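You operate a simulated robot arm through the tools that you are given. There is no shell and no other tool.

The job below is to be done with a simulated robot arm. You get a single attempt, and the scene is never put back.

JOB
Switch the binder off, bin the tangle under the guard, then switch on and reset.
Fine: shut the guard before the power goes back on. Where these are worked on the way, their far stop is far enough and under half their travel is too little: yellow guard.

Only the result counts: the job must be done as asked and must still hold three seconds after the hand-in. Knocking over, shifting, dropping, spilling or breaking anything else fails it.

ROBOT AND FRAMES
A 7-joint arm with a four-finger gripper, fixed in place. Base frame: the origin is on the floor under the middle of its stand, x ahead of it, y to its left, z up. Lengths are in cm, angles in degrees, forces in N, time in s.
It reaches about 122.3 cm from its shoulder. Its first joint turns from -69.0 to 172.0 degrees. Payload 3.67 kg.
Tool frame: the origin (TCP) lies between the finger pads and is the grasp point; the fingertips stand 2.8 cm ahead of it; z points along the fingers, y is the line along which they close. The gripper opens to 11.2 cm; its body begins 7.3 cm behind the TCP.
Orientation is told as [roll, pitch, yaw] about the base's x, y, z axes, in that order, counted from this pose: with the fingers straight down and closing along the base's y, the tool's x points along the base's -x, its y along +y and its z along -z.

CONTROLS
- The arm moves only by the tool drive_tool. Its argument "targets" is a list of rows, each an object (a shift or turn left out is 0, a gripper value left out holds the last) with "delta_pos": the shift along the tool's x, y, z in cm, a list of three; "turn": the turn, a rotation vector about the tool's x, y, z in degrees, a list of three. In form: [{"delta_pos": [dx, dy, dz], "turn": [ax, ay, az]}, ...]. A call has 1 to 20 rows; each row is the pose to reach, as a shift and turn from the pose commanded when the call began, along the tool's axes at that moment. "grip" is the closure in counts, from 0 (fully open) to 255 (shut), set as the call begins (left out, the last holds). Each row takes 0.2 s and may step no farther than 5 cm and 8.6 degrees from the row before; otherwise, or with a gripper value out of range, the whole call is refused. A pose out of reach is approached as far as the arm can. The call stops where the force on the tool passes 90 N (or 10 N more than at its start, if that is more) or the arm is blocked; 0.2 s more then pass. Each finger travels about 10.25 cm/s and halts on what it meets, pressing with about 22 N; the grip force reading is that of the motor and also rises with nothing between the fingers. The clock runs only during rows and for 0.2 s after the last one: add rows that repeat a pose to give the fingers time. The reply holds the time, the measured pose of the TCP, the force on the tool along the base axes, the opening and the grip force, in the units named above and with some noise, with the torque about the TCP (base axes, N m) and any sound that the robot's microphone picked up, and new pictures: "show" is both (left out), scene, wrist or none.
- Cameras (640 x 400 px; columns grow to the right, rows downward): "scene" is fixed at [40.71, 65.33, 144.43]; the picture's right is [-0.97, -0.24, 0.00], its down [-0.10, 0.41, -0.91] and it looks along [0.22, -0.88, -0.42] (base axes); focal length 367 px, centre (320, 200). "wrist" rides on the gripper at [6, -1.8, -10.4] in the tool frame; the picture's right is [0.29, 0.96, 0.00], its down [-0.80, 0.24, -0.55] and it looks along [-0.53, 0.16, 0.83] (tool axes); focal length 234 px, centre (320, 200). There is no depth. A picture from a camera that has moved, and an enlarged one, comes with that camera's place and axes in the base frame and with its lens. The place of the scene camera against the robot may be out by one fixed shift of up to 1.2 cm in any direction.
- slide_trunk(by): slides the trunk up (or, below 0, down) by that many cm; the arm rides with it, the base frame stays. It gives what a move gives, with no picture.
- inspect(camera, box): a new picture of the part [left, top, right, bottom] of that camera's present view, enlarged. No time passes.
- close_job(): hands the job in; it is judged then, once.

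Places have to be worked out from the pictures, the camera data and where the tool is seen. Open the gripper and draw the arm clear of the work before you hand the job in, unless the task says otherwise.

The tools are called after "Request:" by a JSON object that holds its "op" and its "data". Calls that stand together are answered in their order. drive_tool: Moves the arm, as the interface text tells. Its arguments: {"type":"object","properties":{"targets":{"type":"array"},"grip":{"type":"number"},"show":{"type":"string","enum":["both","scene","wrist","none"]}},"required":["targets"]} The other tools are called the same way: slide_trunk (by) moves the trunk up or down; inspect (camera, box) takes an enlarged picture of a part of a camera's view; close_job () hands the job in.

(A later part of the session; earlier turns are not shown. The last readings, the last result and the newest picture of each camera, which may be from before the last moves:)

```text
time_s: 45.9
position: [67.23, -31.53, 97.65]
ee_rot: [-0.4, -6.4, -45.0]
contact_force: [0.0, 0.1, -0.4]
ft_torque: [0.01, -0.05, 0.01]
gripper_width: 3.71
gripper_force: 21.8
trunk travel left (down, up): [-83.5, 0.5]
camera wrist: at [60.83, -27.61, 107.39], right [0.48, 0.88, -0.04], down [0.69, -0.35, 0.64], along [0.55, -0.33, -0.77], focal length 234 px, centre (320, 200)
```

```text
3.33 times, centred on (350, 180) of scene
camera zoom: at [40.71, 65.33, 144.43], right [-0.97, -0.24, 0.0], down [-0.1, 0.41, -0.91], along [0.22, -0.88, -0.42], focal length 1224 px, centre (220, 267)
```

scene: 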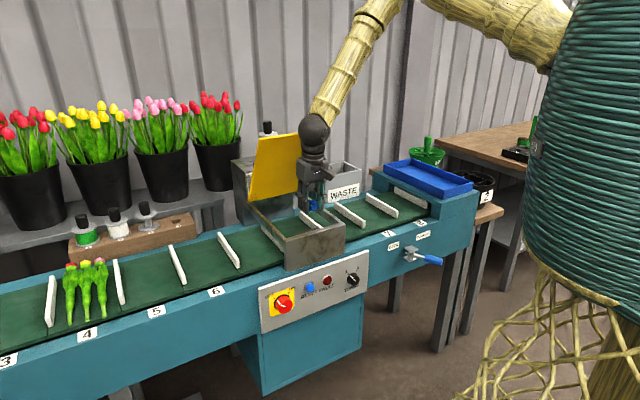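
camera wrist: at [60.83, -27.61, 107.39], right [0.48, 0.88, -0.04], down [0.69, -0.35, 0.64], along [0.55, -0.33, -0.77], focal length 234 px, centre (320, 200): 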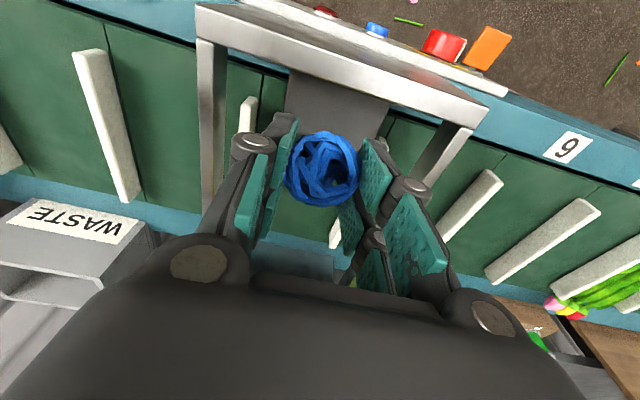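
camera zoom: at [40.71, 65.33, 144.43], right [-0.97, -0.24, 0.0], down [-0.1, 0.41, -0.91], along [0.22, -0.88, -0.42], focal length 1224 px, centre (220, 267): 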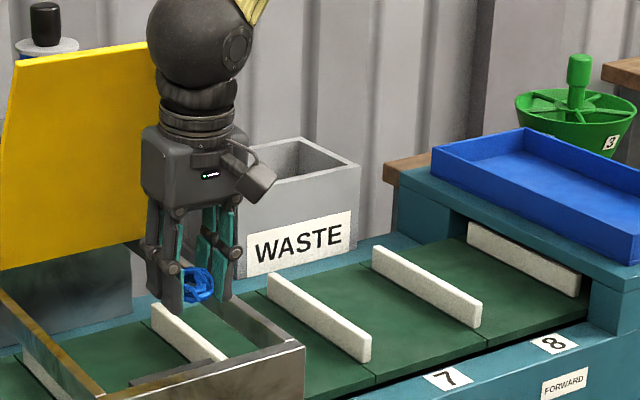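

From several views the bin opening is about a=-20…-1.5, f=103…116 with the rim near z=89 — centre near (70, -85). I first rise and carry the tangle along the line, staying in front of the open lid.

Request:
{"op": "drive_tool", "data": {"targets": [{"delta_pos": [-0.4, -1.5, -3.5]}, {"delta_pos": [-0.7, -5, -6.0]}, {"delta_pos": [-0.9, -9, -8.0]}, {"delta_pos": [-1.0, -13.5, -9.0]}, {"delta_pos": [-1.0, -18, -9.0]}, {"delta_pos": [-1.0, -22.5, -9.0]}, {"delta_pos": [-1.0, -27, -9.0]}]}}

```text
time_s: 47.5
position: [48.33, -50.65, 106.96]
ee_rot: [-0.5, -6.3, -45.1]
contact_force: [0.5, 0.6, 0.7]
ft_torque: [-0.04, 0.0, 0.0]
gripper_width: 3.73
gripper_force: 21.9
trunk travel left (down, up): [-83.5, 0.5]
camera wrist: at [41.92, -46.71, 116.62], right [0.48, 0.88, -0.04], down [0.69, -0.35, 0.64], along [0.55, -0.33, -0.77], focal length 234 px, centre (320, 200)
```

scene: 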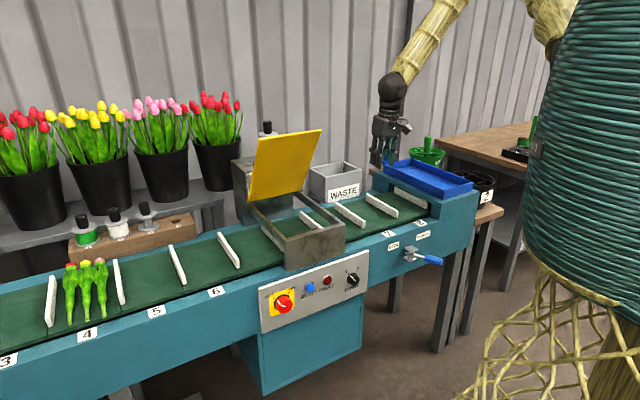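
wrist: 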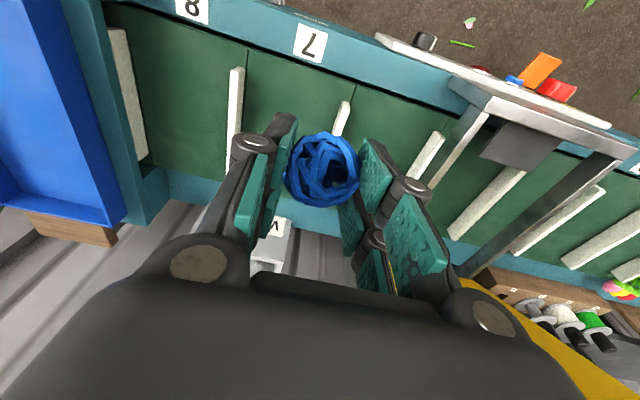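

Tracking well; the bin now appears ahead between the fingers. I zoom in on it for a second fix.

Request:
{"op": "inspect", "data": {"camera": "wrist", "box": [190, 180, 350, 290]}}

Request:
{"op": "inspect", "data": {"camera": "scene", "box": [300, 100, 480, 230]}}

```text
3.64 times, centred on (270, 235) of wrist
camera zoom: at [41.92, -46.71, 116.62], right [0.48, 0.88, -0.04], down [0.69, -0.35, 0.64], along [0.55, -0.33, -0.77], focal length 852 px, centre (502, 73)
```

zoom: 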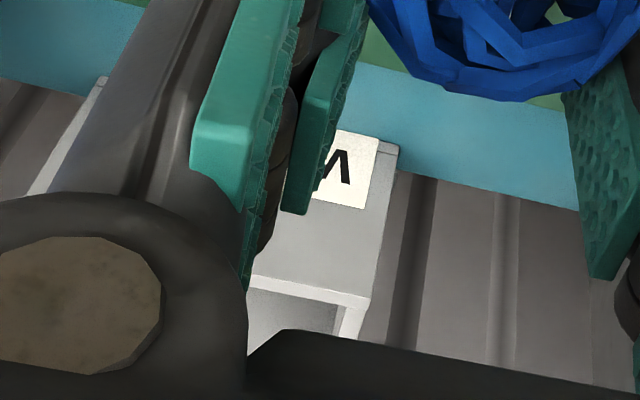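

```text
3.08 times, centred on (390, 165) of scene
camera zoom: at [40.71, 65.33, 144.43], right [-0.97, -0.24, 0.0], down [-0.1, 0.41, -0.91], along [0.22, -0.88, -0.42], focal length 1130 px, centre (105, 308)
```

zoom: 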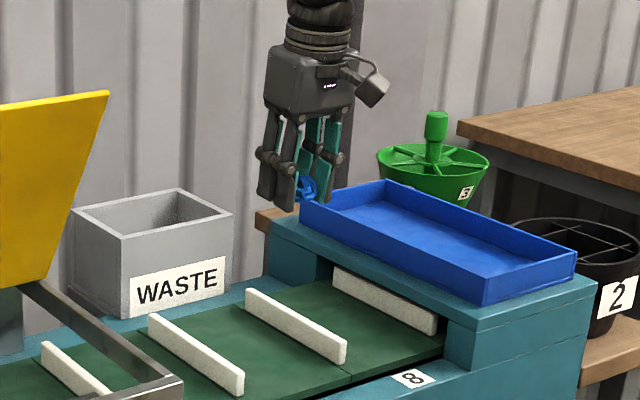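

Second fix agrees: near front rim corner at a≈-0.5, f≈102.5, z≈89. I carry the tangle forward over the line toward the bin, first half at constant height.

Request:
{"op": "drive_tool", "data": {"targets": [{"delta_pos": [-4.47, 0, 0.5]}, {"delta_pos": [-8.94, 0, 1.0]}, {"delta_pos": [-13.42, 0, 1.5]}, {"delta_pos": [-17.89, 0, 2.0]}, {"delta_pos": [-21.86, -1, 2.45]}]}}

```text
time_s: 48.6
position: [63.18, -67.45, 106.55]
ee_rot: [-0.3, -6.1, -45.1]
contact_force: [0.3, 0.2, 0.1]
ft_torque: [0.01, 0.0, 0.01]
gripper_width: 3.71
gripper_force: 21.6
trunk travel left (down, up): [-83.5, 0.5]
camera wrist: at [56.91, -63.5, 116.4], right [0.48, 0.88, -0.04], down [0.69, -0.35, 0.63], along [0.54, -0.33, -0.77], focal length 234 px, centre (320, 200)
```

scene: 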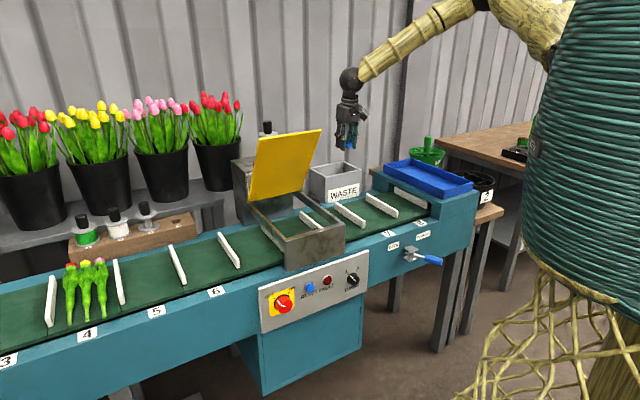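
wrist: 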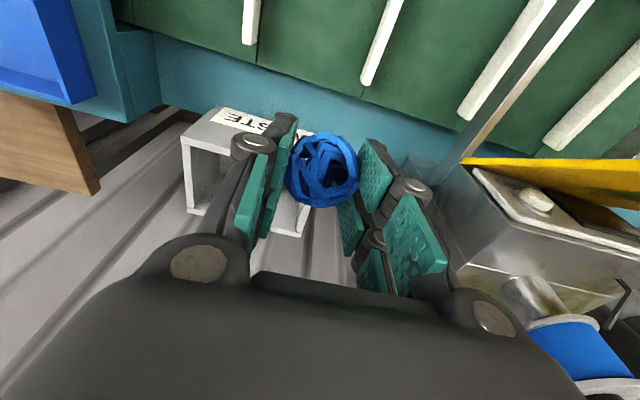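

Four rim corners now fix the bin at a=-19…-0.5, f=102.8…116.4. I move over its centre.

Request:
{"op": "drive_tool", "data": {"targets": [{"delta_pos": [-4.17, -1.7, 0.47]}, {"delta_pos": [-8.35, -3.4, 0.94]}, {"delta_pos": [-12.52, -5.1, 1.4]}, {"delta_pos": [-16.7, -6.8, 1.87]}]}}

```text
time_s: 49.6
position: [70.11, -84.26, 106.4]
ee_rot: [-0.4, -6.0, -45.1]
contact_force: [0.0, -0.2, 0.2]
ft_torque: [-0.04, 0.0, 0.02]
gripper_width: 3.73
gripper_force: 21.8
trunk travel left (down, up): [-83.5, 0.5]
camera wrist: at [63.83, -80.48, 116.09], right [0.48, 0.88, -0.04], down [0.69, -0.35, 0.63], along [0.54, -0.33, -0.77], focal length 234 px, centre (320, 200)
```

scene: 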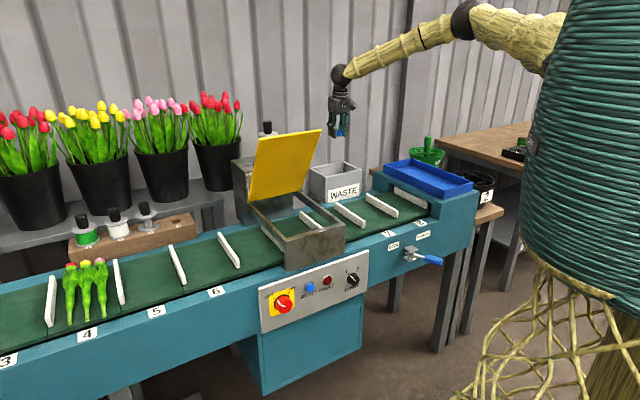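
wrist: 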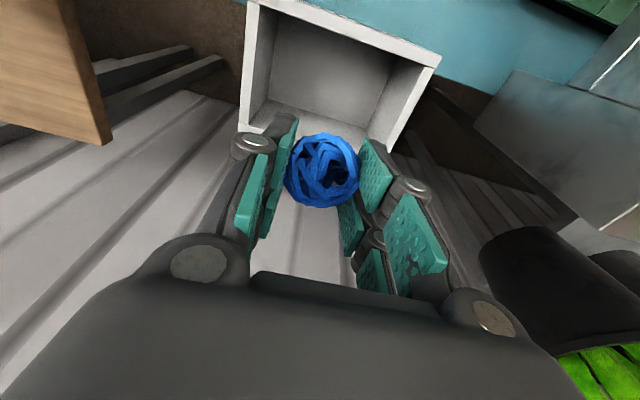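

The tangle hangs over the bin opening. I lower straight down into it, in steps.

Request:
{"op": "drive_tool", "data": {"targets": [{"delta_pos": [0.6, 0, 4.0]}, {"delta_pos": [1.2, 0, 8.0]}, {"delta_pos": [1.8, 0, 12.0]}, {"delta_pos": [2.4, 0, 15.5]}]}}

```text
time_s: 50.6
position: [69.9, -83.79, 90.58]
ee_rot: [-0.2, -6.3, -45.1]
contact_force: [0.0, -0.6, 0.1]
ft_torque: [-0.02, 0.03, 0.0]
gripper_width: 3.72
gripper_force: 22.3
trunk travel left (down, up): [-83.5, 0.5]
camera wrist: at [63.49, -79.94, 100.34], right [0.48, 0.88, -0.04], down [0.69, -0.35, 0.64], along [0.55, -0.33, -0.77], focal length 234 px, centre (320, 200)
```

scene: 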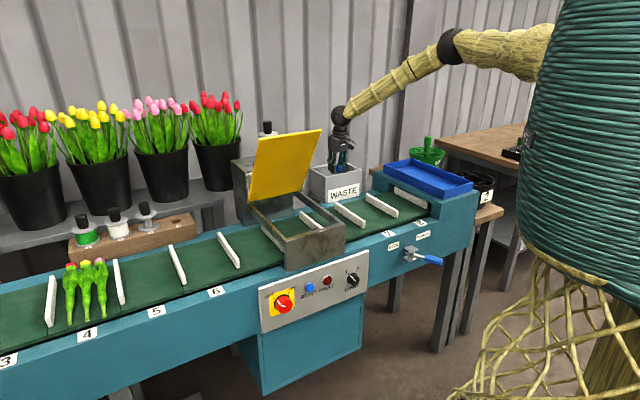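
wrist: 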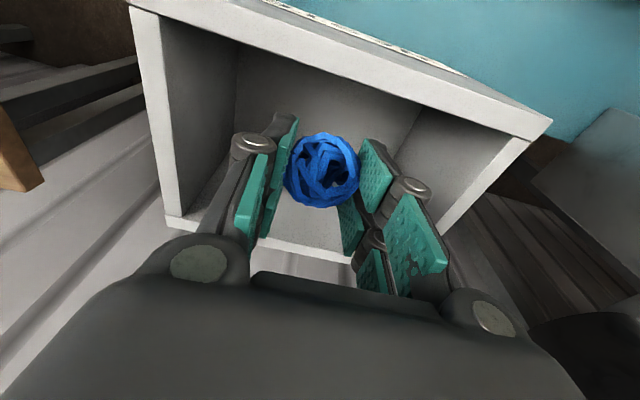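

Centred in the opening with margin all round. I lower 4.5 cm more and open the fingers.

Request:
{"op": "drive_tool", "data": {"targets": [{"delta_pos": [0.25, 0, 2.3]}, {"delta_pos": [0.5, 0, 4.5]}], "show": "none"}}

Request:
{"op": "drive_tool", "data": {"targets": [{"delta_pos": [0, 0, 0]}, {"delta_pos": [0, 0, 0]}, {"delta_pos": [0, 0, 0]}, {"delta_pos": [0, 0, 0]}], "grip": 90}}

```text
time_s: 51.0
position: [69.73, -80.86, 92.57]
ee_rot: [-1.3, -8.3, -44.9]
contact_force: [-1.4, 0.5, -2.2]
ft_torque: [-0.01, -0.15, 0.01]
gripper_width: 3.75
gripper_force: 22.5
trunk travel left (down, up): [-83.5, 0.5]
stopped in row 1: the arm was blocked; the commanded pose is now the measured one
```

```text
time_s: 51.3
position: [70.18, -77.17, 95.71]
ee_rot: [-2.9, -10.8, -44.5]
contact_force: [-1.3, -0.2, -1.5]
ft_torque: [0.02, -0.15, 0.04]
gripper_width: 7.27
gripper_force: 0.1
trunk travel left (down, up): [-83.5, 0.5]
stopped in row 1: the arm was blocked; the commanded pose is now the measured one
camera wrist: at [63.43, -72.56, 104.85], right [0.48, 0.87, -0.1], down [0.67, -0.29, 0.68], along [0.56, -0.39, -0.73], focal length 234 px, centre (320, 200)
```

scene: 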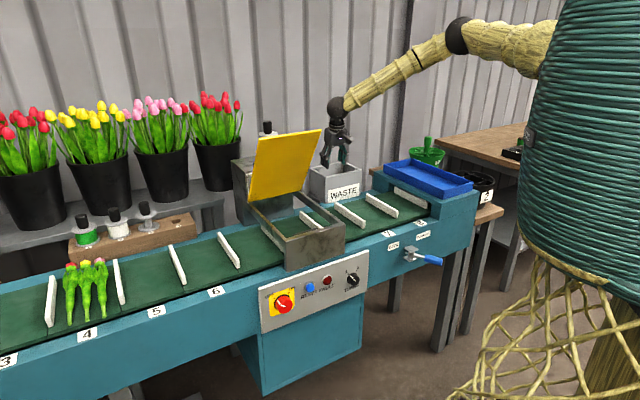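
wrist: 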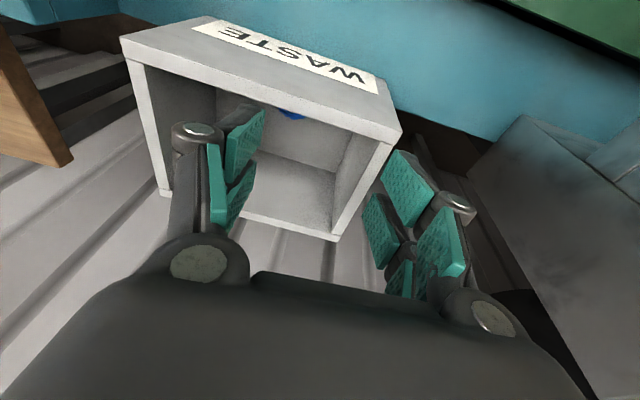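

The arm hit its reach limit and recoiled up and back while the fingers opened. A blue patch shows inside the bin; I look closely to see where the tangle landed.

Request:
{"op": "inspect", "data": {"camera": "wrist", "box": [120, 20, 420, 250]}}

Request:
{"op": "inspect", "data": {"camera": "scene", "box": [280, 90, 440, 230]}}

```text
1.74 times, centred on (270, 135) of wrist
camera zoom: at [63.43, -72.56, 104.85], right [0.48, 0.87, -0.1], down [0.67, -0.29, 0.68], along [0.56, -0.39, -0.73], focal length 407 px, centre (407, 313)
```

zoom: 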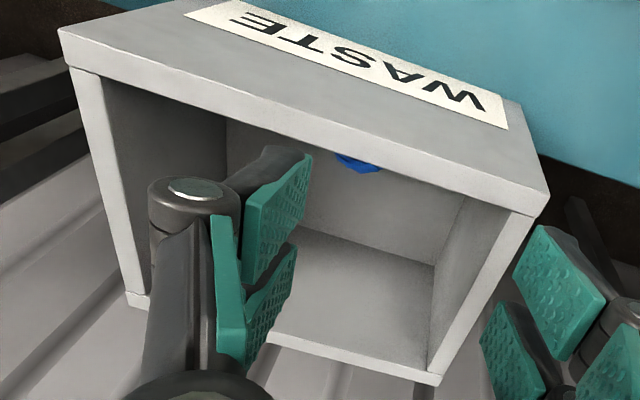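

```text
2.86 times, centred on (360, 160) of scene
camera zoom: at [40.71, 65.33, 144.43], right [-0.97, -0.24, 0.0], down [-0.1, 0.41, -0.91], along [0.22, -0.88, -0.42], focal length 1049 px, centre (206, 314)
```

zoom: 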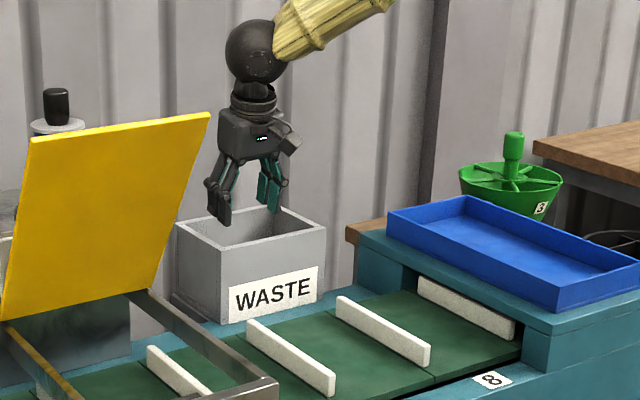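

The tangle is inside the bin (blue seen through the opening against the front wall). I draw the hand up and back off the bin.

Request:
{"op": "drive_tool", "data": {"targets": [{"delta_pos": [1.0, -0.1, -2.5]}, {"delta_pos": [2.5, -0.2, -5.5]}, {"delta_pos": [4.39, -0.4, -8.97]}]}}

```text
time_s: 52.1
position: [65.73, -72.19, 103.66]
ee_rot: [-3.3, -10.4, -44.6]
contact_force: [1.0, 0.5, -0.9]
ft_torque: [0.05, 0.03, -0.02]
gripper_width: 7.27
gripper_force: 0.1
trunk travel left (down, up): [-83.5, 0.5]
camera wrist: at [59.24, -67.5, 112.93], right [0.47, 0.87, -0.1], down [0.68, -0.29, 0.67], along [0.56, -0.39, -0.73], focal length 234 px, centre (320, 200)
```

scene: 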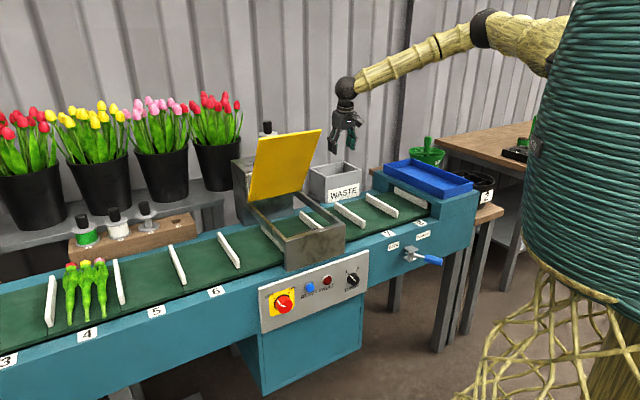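
wrist: 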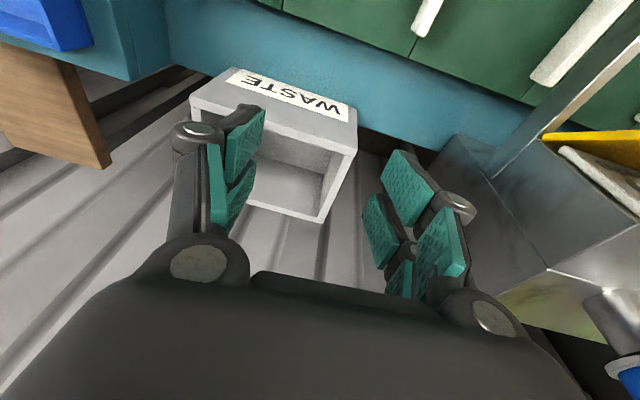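

The arm tracks again. To confirm the tangle really is in the bin, I move the camera up over the opening for a look down.

Request:
{"op": "drive_tool", "data": {"targets": [{"delta_pos": [-2.5, -0.8, -4.2]}, {"delta_pos": [-6.8, -1.7, -5.5]}, {"delta_pos": [-11.1, -2.6, -6.0]}, {"delta_pos": [-15.4, -3.43, -6.06]}], "show": "wrist"}}

```text
time_s: 53.1
position: [73.81, -85.88, 111.61]
ee_rot: [-2.8, -9.8, -44.7]
contact_force: [-0.1, 0.3, -0.1]
ft_torque: [-0.03, 0.01, 0.03]
gripper_width: 7.25
gripper_force: 0.1
trunk travel left (down, up): [-83.5, 0.5]
camera wrist: at [67.39, -81.32, 120.99], right [0.48, 0.87, -0.09], down [0.68, -0.3, 0.67], along [0.56, -0.38, -0.74], focal length 234 px, centre (320, 200)
```

wrist: 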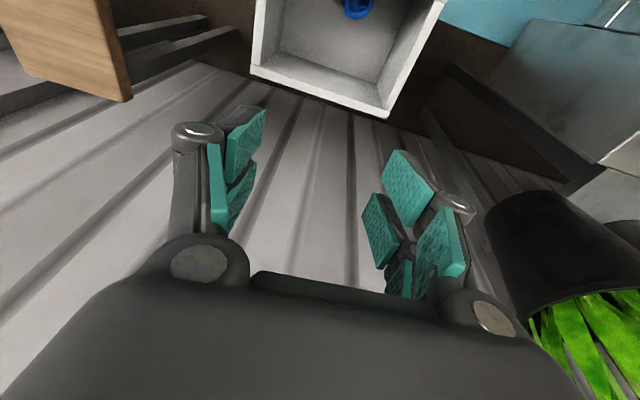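

The tangle is lying in the bin. Now I leave the bin area, rising to z≈126 on the way back toward the guard.

Request:
{"op": "drive_tool", "data": {"targets": [{"delta_pos": [3.03, 2.12, -3.07]}, {"delta_pos": [6.06, 4.25, -6.13]}, {"delta_pos": [9.08, 6.37, -9.2]}, {"delta_pos": [12.11, 8.49, -12.27]}, {"delta_pos": [15.14, 10.62, -15.33]}, {"delta_pos": [18.17, 12.74, -18.4]}], "grip": 110}}

```text
time_s: 54.5
position: [68.17, -59.2, 126.8]
ee_rot: [-3.5, -10.4, -44.5]
contact_force: [-0.4, -1.0, -0.4]
ft_torque: [0.04, 0.01, 0.03]
gripper_width: 6.4
gripper_force: 0.0
trunk travel left (down, up): [-83.5, 0.5]
camera wrist: at [61.66, -54.48, 136.15], right [0.48, 0.87, -0.11], down [0.68, -0.29, 0.67], along [0.56, -0.4, -0.73], focal length 234 px, centre (320, 200)
```

scene: 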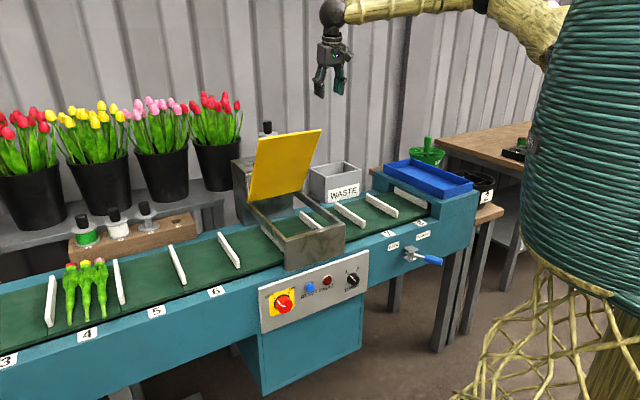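
wrist: 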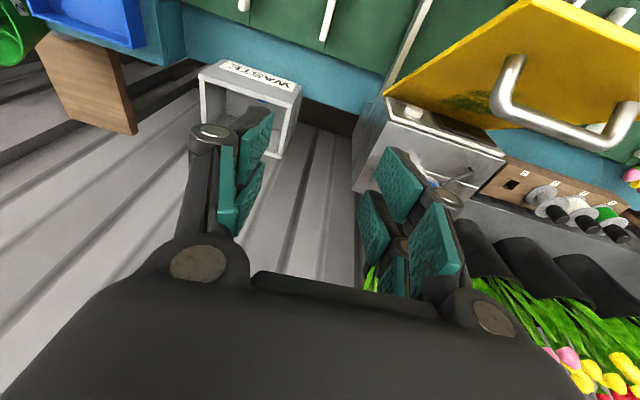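

Good overview: lid, handle and post are visible below. I rotate the hand (yaw) toward closing across the handle, moving a little along the line, and check tracking midway.

Request:
{"op": "drive_tool", "data": {"targets": [{"delta_pos": [0, 1.6, -0.1], "turn": [0, 0, -8]}, {"delta_pos": [0, 3.2, -0.2], "turn": [0, 0, -16]}, {"delta_pos": [0, 4.8, -0.3], "turn": [0, 0, -24]}, {"delta_pos": [0, 6.4, -0.4], "turn": [0, 0, -32]}, {"delta_pos": [0, 8.0, -0.4], "turn": [0, 0, -40]}]}}

```text
time_s: 55.7
position: [73.94, -54.75, 126.4]
ee_rot: [-8.9, -5.7, -4.3]
contact_force: [0.5, 0.3, -0.4]
ft_torque: [0.03, 0.01, -0.01]
gripper_width: 6.38
gripper_force: 0.1
trunk travel left (down, up): [-83.5, 0.5]
camera wrist: at [66.84, -54.27, 136.33], right [-0.2, 0.96, -0.18], down [0.76, 0.27, 0.59], along [0.61, -0.02, -0.79], focal length 234 px, centre (320, 200)
```

scene: 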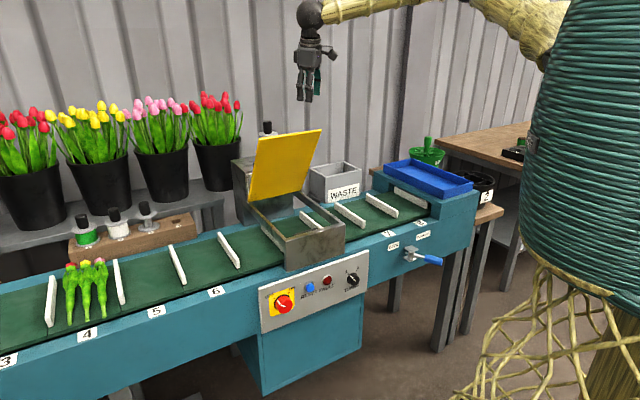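
wrist: 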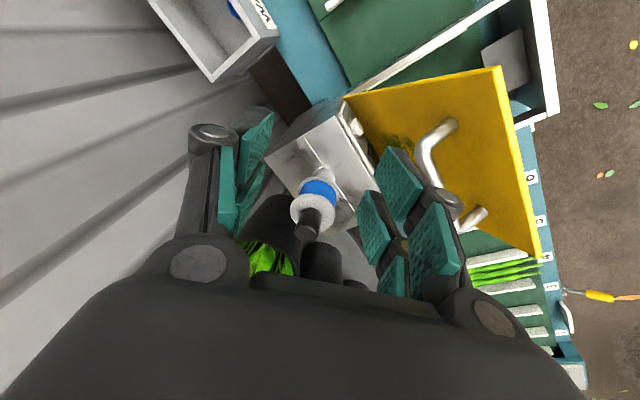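

Tracking well. I finish the yaw to close across the handle bar and move above it.

Request:
{"op": "drive_tool", "data": {"targets": [{"delta_pos": [-0.55, 1.72, -0.21], "turn": [0, 0, -7]}, {"delta_pos": [-1.09, 3.44, -0.43], "turn": [0, 0, -14]}, {"delta_pos": [-1.64, 5.16, -0.64], "turn": [0, 0, -21]}, {"delta_pos": [-2.18, 6.88, -0.86], "turn": [0, 0, -28]}, {"delta_pos": [-2.73, 8.6, -1.07], "turn": [0, 0, -35]}, {"delta_pos": [-3.27, 10.32, -1.28], "turn": [0, 0, -42]}, {"delta_pos": [-3.81, 12.04, -1.5], "turn": [0, 0, -49]}]}}

```text
time_s: 57.3
position: [74.34, -36.78, 120.38]
ee_rot: [-9.9, 1.5, 36.8]
contact_force: [1.9, 1.6, -1.0]
ft_torque: [-0.06, 0.1, 0.0]
gripper_width: 6.38
gripper_force: 0.1
out of reach, approached as far as the arm can: row 5, 6, 7
trunk travel left (down, up): [-83.5, 0.5]
camera wrist: at [69.62, -40.11, 131.04], right [-0.8, 0.58, -0.16], down [0.45, 0.75, 0.48], along [0.4, 0.32, -0.86], focal length 234 px, centre (320, 200)
```

scene: 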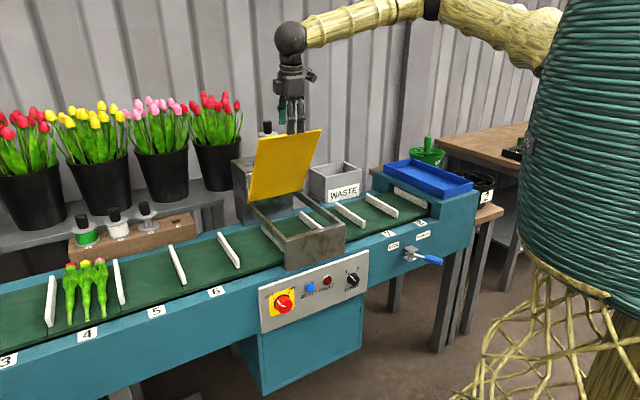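
wrist: 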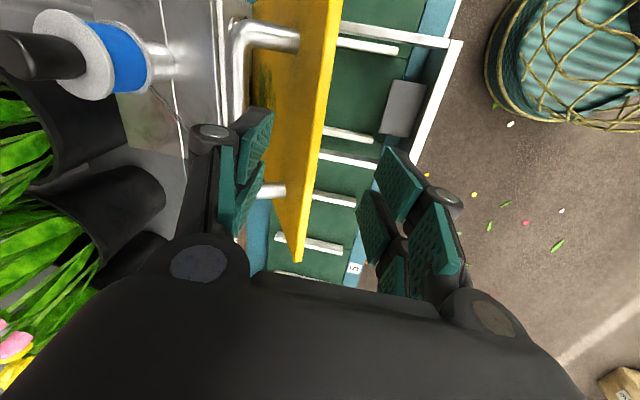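

The wrist limit stops the yaw near 37°, which left the hand right above the lid's edge (fingers straddling it, no contact). A smaller yaw (~20°) is enough for a loose straddle of the bar, so I lift, back off the yaw and shift to above the bar.

Request:
{"op": "drive_tool", "data": {"targets": [{"delta_pos": [0.02, -1.5, -2.6], "turn": [0, 0, 5.7]}, {"delta_pos": [0.05, -4.9, -3.3], "turn": [0, 0, 11.4]}, {"delta_pos": [0.07, -8.21, -3.64], "turn": [0, 0, 17]}]}}

```text
time_s: 58.1
position: [78.59, -42.58, 125.59]
ee_rot: [-9.8, -1.7, 20.1]
contact_force: [0.3, -0.8, -1.1]
ft_torque: [0.03, 0.0, 0.02]
gripper_width: 6.4
gripper_force: 0.1
trunk travel left (down, up): [-83.5, 0.5]
camera wrist: at [72.47, -44.66, 135.89], right [-0.59, 0.79, -0.17], down [0.62, 0.58, 0.53], along [0.52, 0.2, -0.83], focal length 234 px, centre (320, 200)
```

scene: 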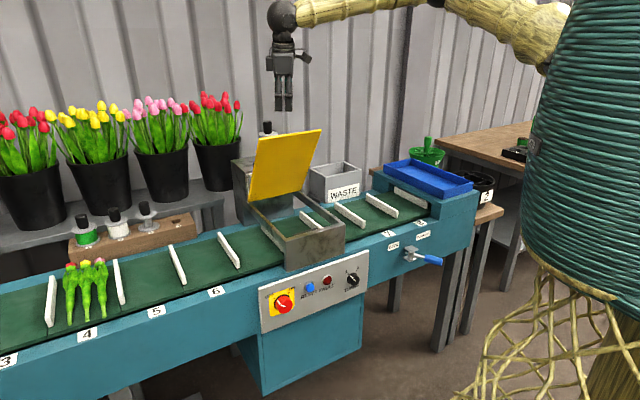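
wrist: 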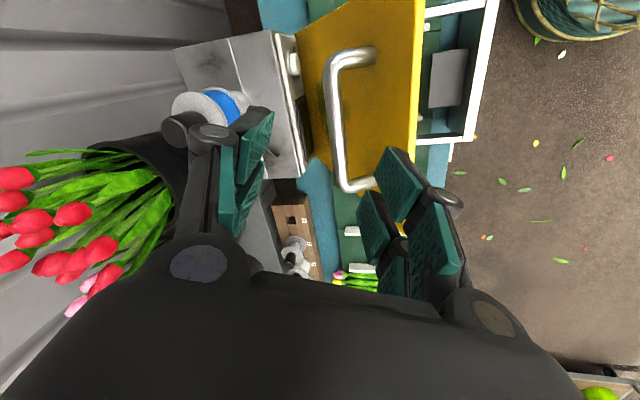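

The bar is at a=20–31, f≈85.6, z≈115, right below. I narrow the fingers to ~4.7 cm and descend most of the way to straddle the bar loosely.

Request:
{"op": "drive_tool", "data": {"targets": [{"delta_pos": [0.1, 0.7, 3.0]}, {"delta_pos": [0.25, 1.3, 6.0]}, {"delta_pos": [0.25, 1.3, 6.0]}], "grip": 148}}

```text
time_s: 58.9
position: [78.18, -42.1, 119.4]
ee_rot: [-10.1, -1.6, 20.2]
contact_force: [-0.9, -0.5, -0.2]
ft_torque: [0.07, 0.0, 0.02]
gripper_width: 4.69
gripper_force: 0.0
trunk travel left (down, up): [-83.5, 0.5]
camera wrist: at [72.26, -44.16, 129.71], right [-0.59, 0.79, -0.18], down [0.62, 0.58, 0.53], along [0.52, 0.2, -0.83], focal length 234 px, centre (320, 200)
```

scene: 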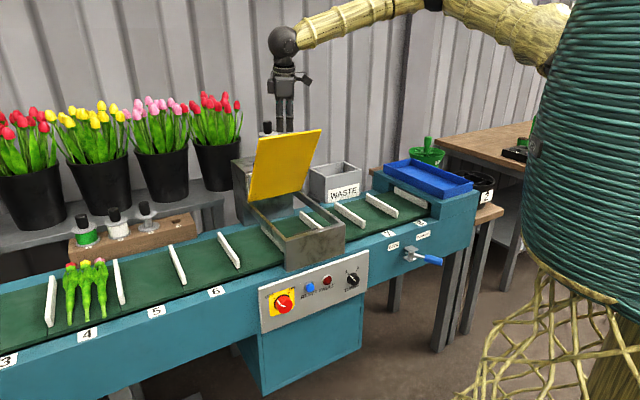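
wrist: 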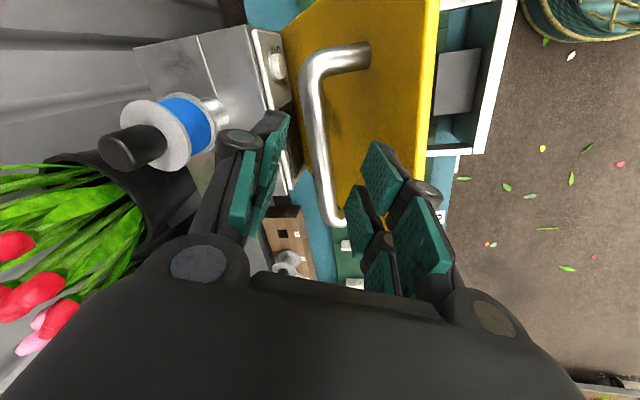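

The bar is centred between the finger pairs. I lower 3 cm so the fingers straddle it.

Request:
{"op": "drive_tool", "data": {"targets": [{"delta_pos": [-0.03, 0.1, 1.6]}, {"delta_pos": [-0.06, 0.2, 3.1]}, {"delta_pos": [-0.06, 0.2, 3.1]}]}}

```text
time_s: 59.7
position: [78.55, -42.16, 116.32]
ee_rot: [-10.2, -1.7, 20.2]
contact_force: [0.6, -0.5, -0.1]
ft_torque: [-0.01, -0.04, -0.03]
gripper_width: 4.7
gripper_force: 0.1
trunk travel left (down, up): [-83.5, 0.5]
camera wrist: at [72.54, -44.08, 126.78], right [-0.59, 0.79, -0.18], down [0.62, 0.58, 0.52], along [0.52, 0.2, -0.83], focal length 234 px, centre (320, 200)
```

scene: 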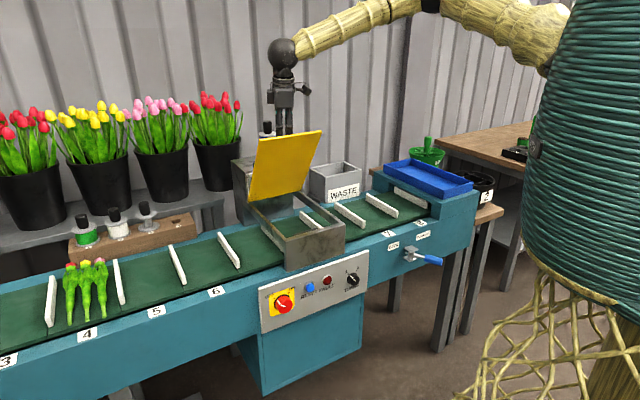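
wrist: 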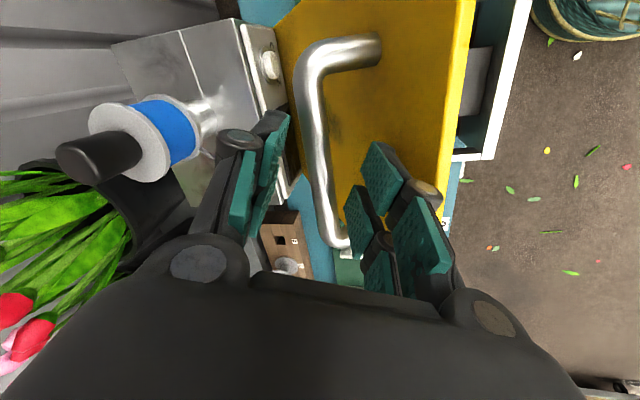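

Straddled with no contact force. I draw the handle forward and down along the arc, first to ~43°.

Request:
{"op": "drive_tool", "data": {"targets": [{"delta_pos": [0.64, 1.42, 0.33]}, {"delta_pos": [1.28, 2.83, 0.69]}, {"delta_pos": [1.9, 4.25, 1.25]}, {"delta_pos": [2.53, 5.67, 1.89]}]}}

```text
time_s: 60.7
position: [74.39, -37.79, 113.5]
ee_rot: [-10.2, -1.7, 20.1]
contact_force: [0.1, 0.7, -0.5]
ft_torque: [0.04, 0.03, -0.01]
gripper_width: 4.76
gripper_force: 0.2
trunk travel left (down, up): [-83.5, 0.5]
camera wrist: at [68.36, -39.78, 123.93], right [-0.59, 0.79, -0.18], down [0.62, 0.58, 0.52], along [0.52, 0.2, -0.83], focal length 234 px, centre (320, 200)
```

scene: 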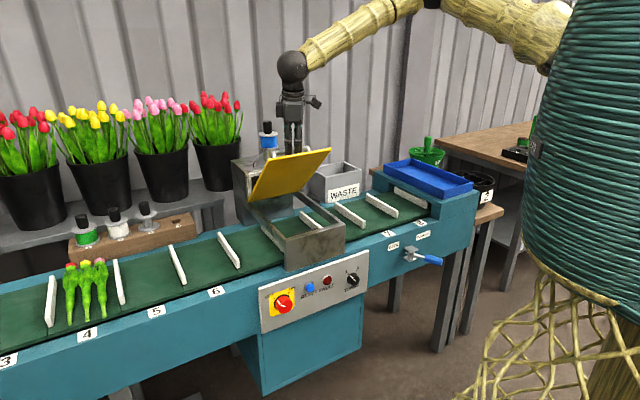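
wrist: 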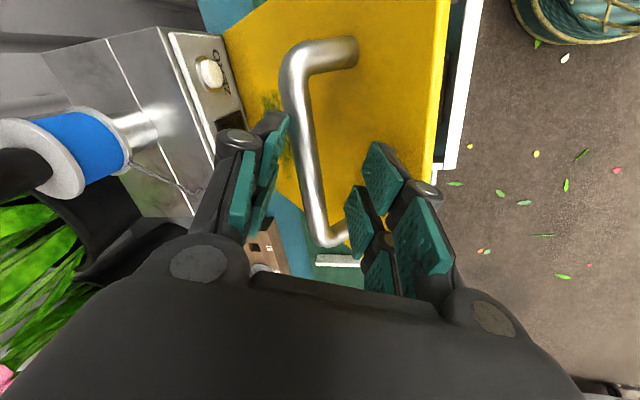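

The lid follows smoothly (~40°). Continuing down the arc to ~15°.

Request:
{"op": "drive_tool", "data": {"targets": [{"delta_pos": [1.13, 2.61, 1.55]}, {"delta_pos": [2.17, 5.06, 3.43]}, {"delta_pos": [3.08, 7.28, 5.66]}, {"delta_pos": [3.89, 9.27, 8.12]}]}}

```text
time_s: 61.7
position: [68.44, -31.9, 103.77]
ee_rot: [-10.4, -1.6, 20.1]
contact_force: [-0.6, -0.1, 0.4]
ft_torque: [-0.03, -0.03, -0.02]
gripper_width: 4.73
gripper_force: 0.2
trunk travel left (down, up): [-83.5, 0.5]
camera wrist: at [62.41, -33.81, 114.02], right [-0.59, 0.79, -0.18], down [0.62, 0.58, 0.52], along [0.52, 0.2, -0.83], focal length 234 px, centre (320, 200)
```

scene: 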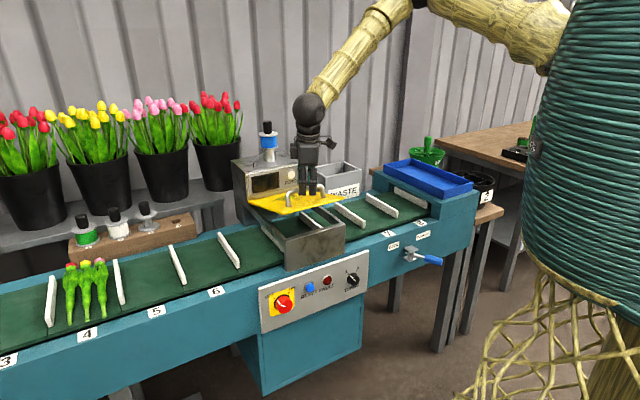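
wrist: 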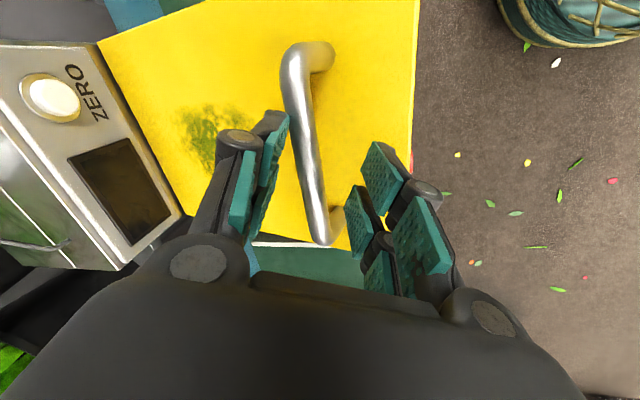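

Nearly shut (~12°). I follow the last part of the arc down.

Request:
{"op": "drive_tool", "data": {"targets": [{"delta_pos": [0.64, 1.67, 2.74]}, {"delta_pos": [1.05, 2.84, 5.26]}, {"delta_pos": [1.17, 3.17, 6.12]}, {"delta_pos": [1.17, 3.17, 6.12]}]}}

```text
time_s: 62.7
position: [66.82, -30.33, 97.16]
ee_rot: [-10.3, -1.6, 20.2]
contact_force: [0.4, 0.3, 4.6]
ft_torque: [-0.19, 0.06, -0.01]
gripper_width: 4.84
gripper_force: 1.0
trunk travel left (down, up): [-83.5, 0.5]
camera wrist: at [60.75, -32.4, 107.55], right [-0.59, 0.79, -0.18], down [0.62, 0.59, 0.52], along [0.52, 0.2, -0.83], focal length 234 px, centre (320, 200)
```

scene: 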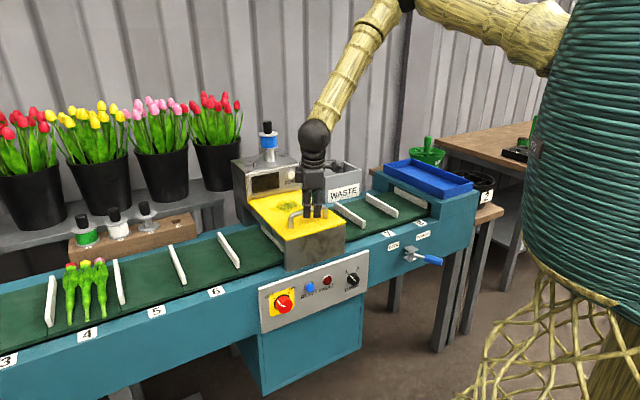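
wrist: 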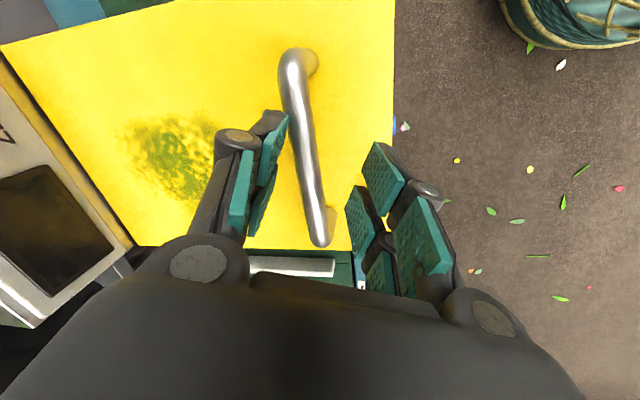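

A light 4.6 N upward touch; the guard looks shut. I zoom in to check the gap at the apron.

Request:
{"op": "inspect", "data": {"camera": "scene", "box": [230, 150, 370, 280]}}

```text
3.08 times, centred on (300, 215) of scene
camera zoom: at [40.71, 65.33, 144.43], right [-0.97, -0.24, 0.0], down [-0.1, 0.41, -0.91], along [0.22, -0.88, -0.42], focal length 1130 px, centre (382, 154)
```

zoom: 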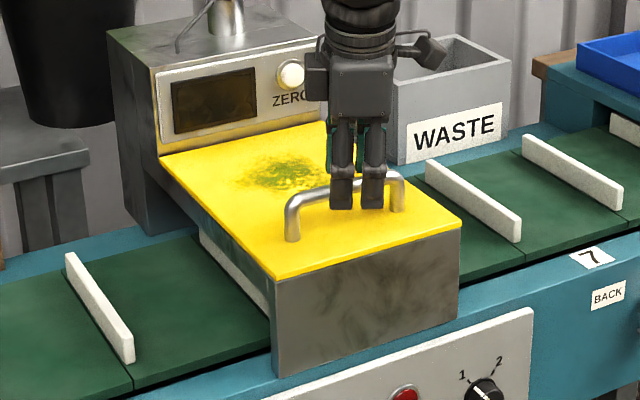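

The guard plate sits flush on the apron. I lift the hand off, close the fingers, then press lightly on the bar from above to make sure it is fully seated.

Request:
{"op": "drive_tool", "data": {"targets": [{"delta_pos": [-0.1, -0.55, -3.0]}, {"delta_pos": [-0.18, -1.02, -5.91]}], "show": "none"}}

Request:
{"op": "drive_tool", "data": {"targets": [{"delta_pos": [0, 0, 0]}, {"delta_pos": [0, 0, 0]}, {"delta_pos": [0.05, 0.25, 1.5]}, {"delta_pos": [0.1, 0.5, 2.9]}, {"delta_pos": [0.12, 0.6, 3.5]}], "grip": 255}}

```text
time_s: 63.3
position: [66.67, -30.32, 103.19]
ee_rot: [-10.3, -1.6, 20.1]
contact_force: [-0.7, -0.1, 0.1]
ft_torque: [0.01, -0.02, -0.04]
gripper_width: 4.71
gripper_force: 0.0
trunk travel left (down, up): [-83.5, 0.5]
```

```text
time_s: 64.5
position: [66.78, -30.17, 99.59]
ee_rot: [-10.3, -1.6, 20.1]
contact_force: [-0.5, 0.3, 0.7]
ft_torque: [0.0, -0.01, 0.02]
gripper_width: 0.0
gripper_force: 22.5
trunk travel left (down, up): [-83.5, 0.5]
camera wrist: at [60.66, -32.24, 110.04], right [-0.59, 0.79, -0.18], down [0.62, 0.59, 0.52], along [0.52, 0.2, -0.83], focal length 234 px, centre (320, 200)
```

scene: 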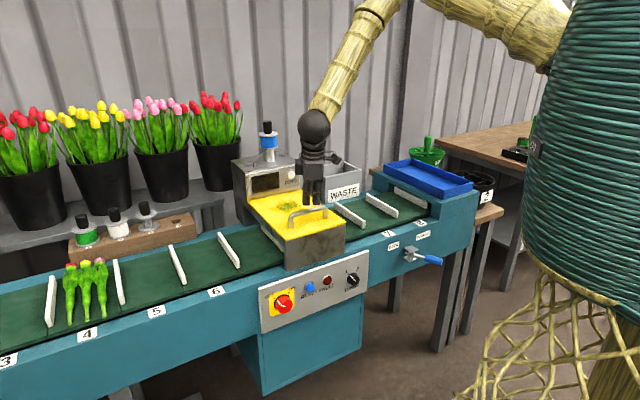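
wrist: 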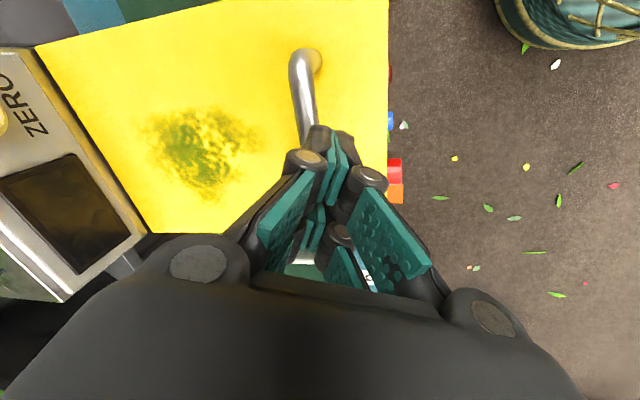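

Fingertips are just above the bar. I press down 1 cm more.

Request:
{"op": "drive_tool", "data": {"targets": [{"delta_pos": [0.02, 0.1, 0.5]}, {"delta_pos": [0.03, 0.17, 1.0]}], "show": "none"}}

```text
time_s: 65.1
position: [66.65, -30.21, 98.64]
ee_rot: [-10.3, -1.6, 20.2]
contact_force: [0.5, -0.3, -0.2]
ft_torque: [-0.01, 0.01, 0.0]
gripper_width: 0.02
gripper_force: 21.9
trunk travel left (down, up): [-83.5, 0.5]
```

No contact: the tips are passing just in front of the bar. I lift 2 cm, shift 0.8 cm rearward and press again.

Request:
{"op": "drive_tool", "data": {"targets": [{"delta_pos": [-0.06, -0.34, -2.0]}, {"delta_pos": [-0.4, -1.05, -1.85]}, {"delta_pos": [-0.37, -0.85, -0.6]}, {"delta_pos": [-0.36, -0.75, -0.1]}, {"delta_pos": [-0.35, -0.7, 0.3]}]}}

```text
time_s: 66.3
position: [67.3, -30.87, 98.55]
ee_rot: [-10.4, -1.5, 20.3]
contact_force: [-0.1, -0.5, 0.7]
ft_torque: [-0.03, 0.0, -0.01]
gripper_width: 0.0
gripper_force: 22.2
trunk travel left (down, up): [-83.5, 0.5]
camera wrist: at [61.36, -32.87, 108.91], right [-0.59, 0.79, -0.18], down [0.62, 0.58, 0.52], along [0.52, 0.2, -0.83], focal length 234 px, centre (320, 200)
```

scene: 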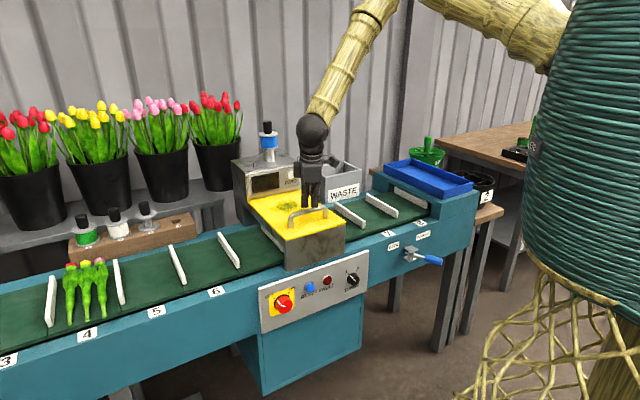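
wrist: 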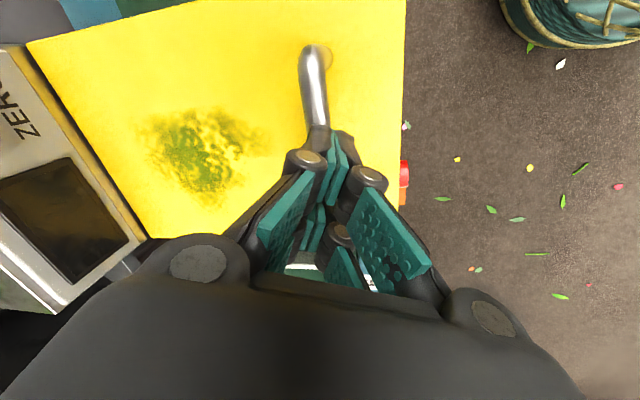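

The fingertips are right above the bar now. I press down in small steps.

Request:
{"op": "drive_tool", "data": {"targets": [{"delta_pos": [0.01, 0.08, 0.4]}, {"delta_pos": [0.02, 0.14, 0.8]}, {"delta_pos": [0.03, 0.2, 1.2]}], "show": "wrist"}}

```text
time_s: 67.1
position: [67.36, -30.82, 97.65]
ee_rot: [-10.4, -1.9, 20.1]
contact_force: [-4.4, -1.8, 25.6]
ft_torque: [0.16, -0.31, 0.0]
gripper_width: 0.01
gripper_force: 21.9
trunk travel left (down, up): [-83.5, 0.5]
camera wrist: at [61.28, -32.85, 107.97], right [-0.59, 0.79, -0.18], down [0.62, 0.59, 0.53], along [0.52, 0.2, -0.83], focal length 234 px, centre (320, 200)
```

wrist: 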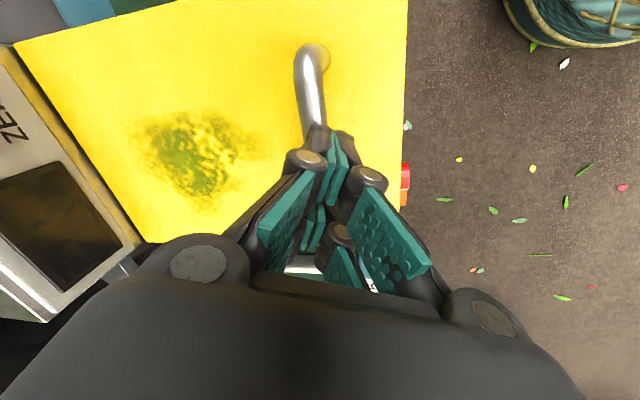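

25 N with no further travel: the guard is firmly shut. I lift off 10 cm.

Request:
{"op": "drive_tool", "data": {"targets": [{"delta_pos": [-0.1, -0.5, -3.0]}, {"delta_pos": [-0.2, -1.1, -6.5]}, {"delta_pos": [-0.3, -1.7, -9.85]}]}}

```text
time_s: 67.9
position: [67.34, -30.98, 107.25]
ee_rot: [-10.3, -1.6, 20.3]
contact_force: [-0.6, 0.4, 0.5]
ft_torque: [0.03, -0.02, -0.01]
gripper_width: 0.0
gripper_force: 22.0
trunk travel left (down, up): [-83.5, 0.5]
camera wrist: at [61.31, -32.99, 117.68], right [-0.59, 0.79, -0.18], down [0.62, 0.59, 0.52], along [0.52, 0.2, -0.83], focal length 234 px, centre (320, 200)
```

scene: 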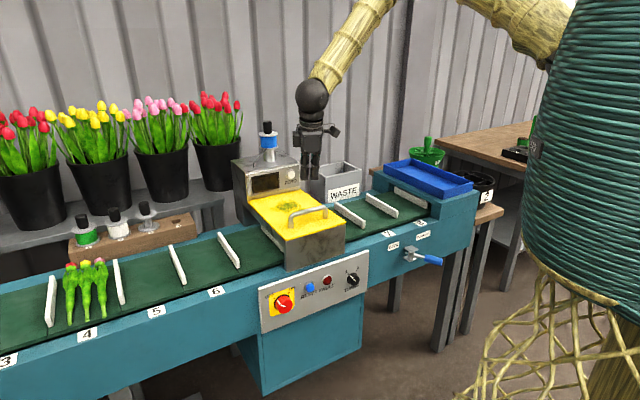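
wrist: 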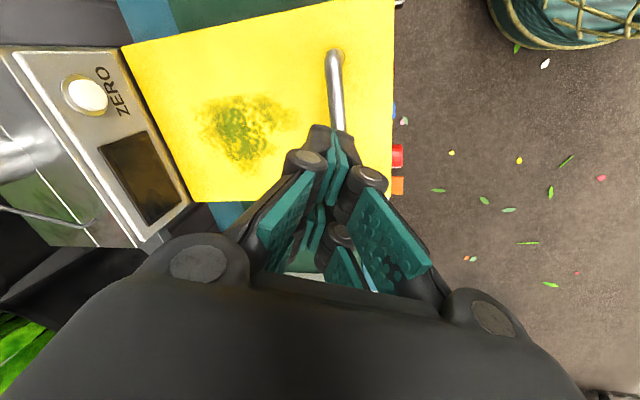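

Guard shut, display still dark, hand clear. I swing back out in front of the machine while tilting toward the panel.

Request:
{"op": "drive_tool", "data": {"targets": [{"delta_pos": [0.47, 3.13, 0.2], "turn": [2.37, -4.87, 5.59]}, {"delta_pos": [0.94, 6.27, 0.39], "turn": [4.74, -9.74, 11.17]}, {"delta_pos": [1.41, 9.4, 0.59], "turn": [7.11, -14.61, 16.76]}, {"delta_pos": [1.89, 12.54, 0.79], "turn": [9.49, -19.49, 22.34]}, {"delta_pos": [2.36, 15.67, 0.99], "turn": [11.86, -24.36, 27.93]}, {"delta_pos": [2.83, 18.8, 1.18], "turn": [14.23, -29.23, 33.51]}, {"delta_pos": [3.3, 21.94, 1.38], "turn": [16.6, -34.1, 39.1]}], "grip": 96}}

```text
time_s: 69.5
position: [57.21, -11.5, 102.16]
ee_rot: [-14.3, -44.4, -12.6]
contact_force: [-0.1, 0.6, 0.3]
ft_torque: [-0.02, 0.02, -0.01]
gripper_width: 6.98
gripper_force: 0.0
trunk travel left (down, up): [-83.5, 0.5]
camera wrist: at [45.9, -8.18, 105.45], right [0.16, 0.91, -0.37], down [0.31, 0.31, 0.9], along [0.94, -0.26, -0.23], focal length 234 px, centre (320, 200)
```

scene: 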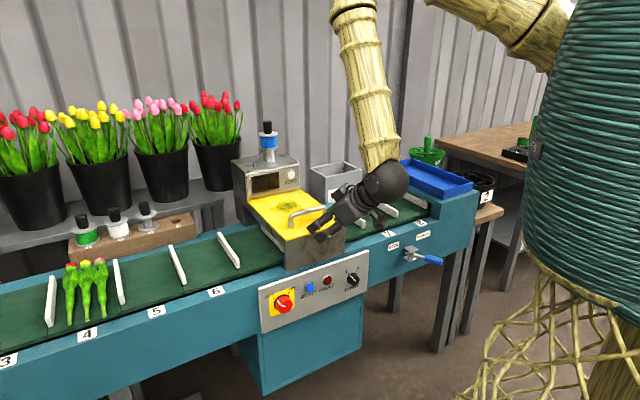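
wrist: 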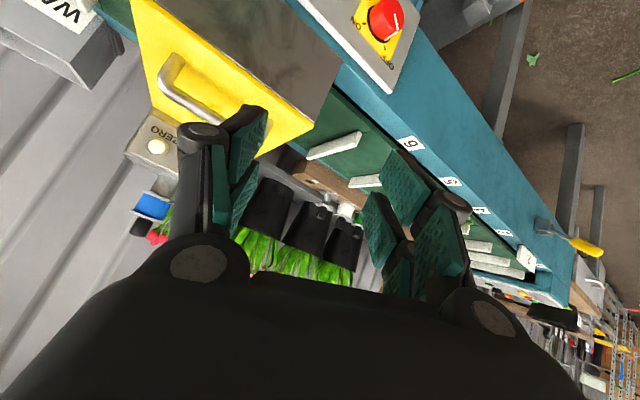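

Clear in front of the panel. I lower the trunk 26 cm back to its original height, as the knob was worked comfortably from there.

Request:
{"op": "slide_trunk", "data": {"by": -13}}

Request:
{"op": "slide_trunk", "data": {"by": -13}}

```text
time_s: 71.1
position: [57.11, -11.8, 89.1]
ee_rot: [-14.0, -44.3, -12.6]
contact_force: [-0.1, -0.3, 0.3]
ft_torque: [-0.01, -0.01, 0.01]
gripper_width: 6.98
gripper_force: 0.0
trunk travel left (down, up): [-70.5, 13.5]
```

```text
time_s: 72.7
position: [57.18, -11.82, 76.16]
ee_rot: [-14.1, -44.3, -12.5]
contact_force: [0.3, 0.0, -0.4]
ft_torque: [0.0, 0.01, -0.02]
gripper_width: 6.98
gripper_force: 0.0
trunk travel left (down, up): [-57.5, 26.5]
```

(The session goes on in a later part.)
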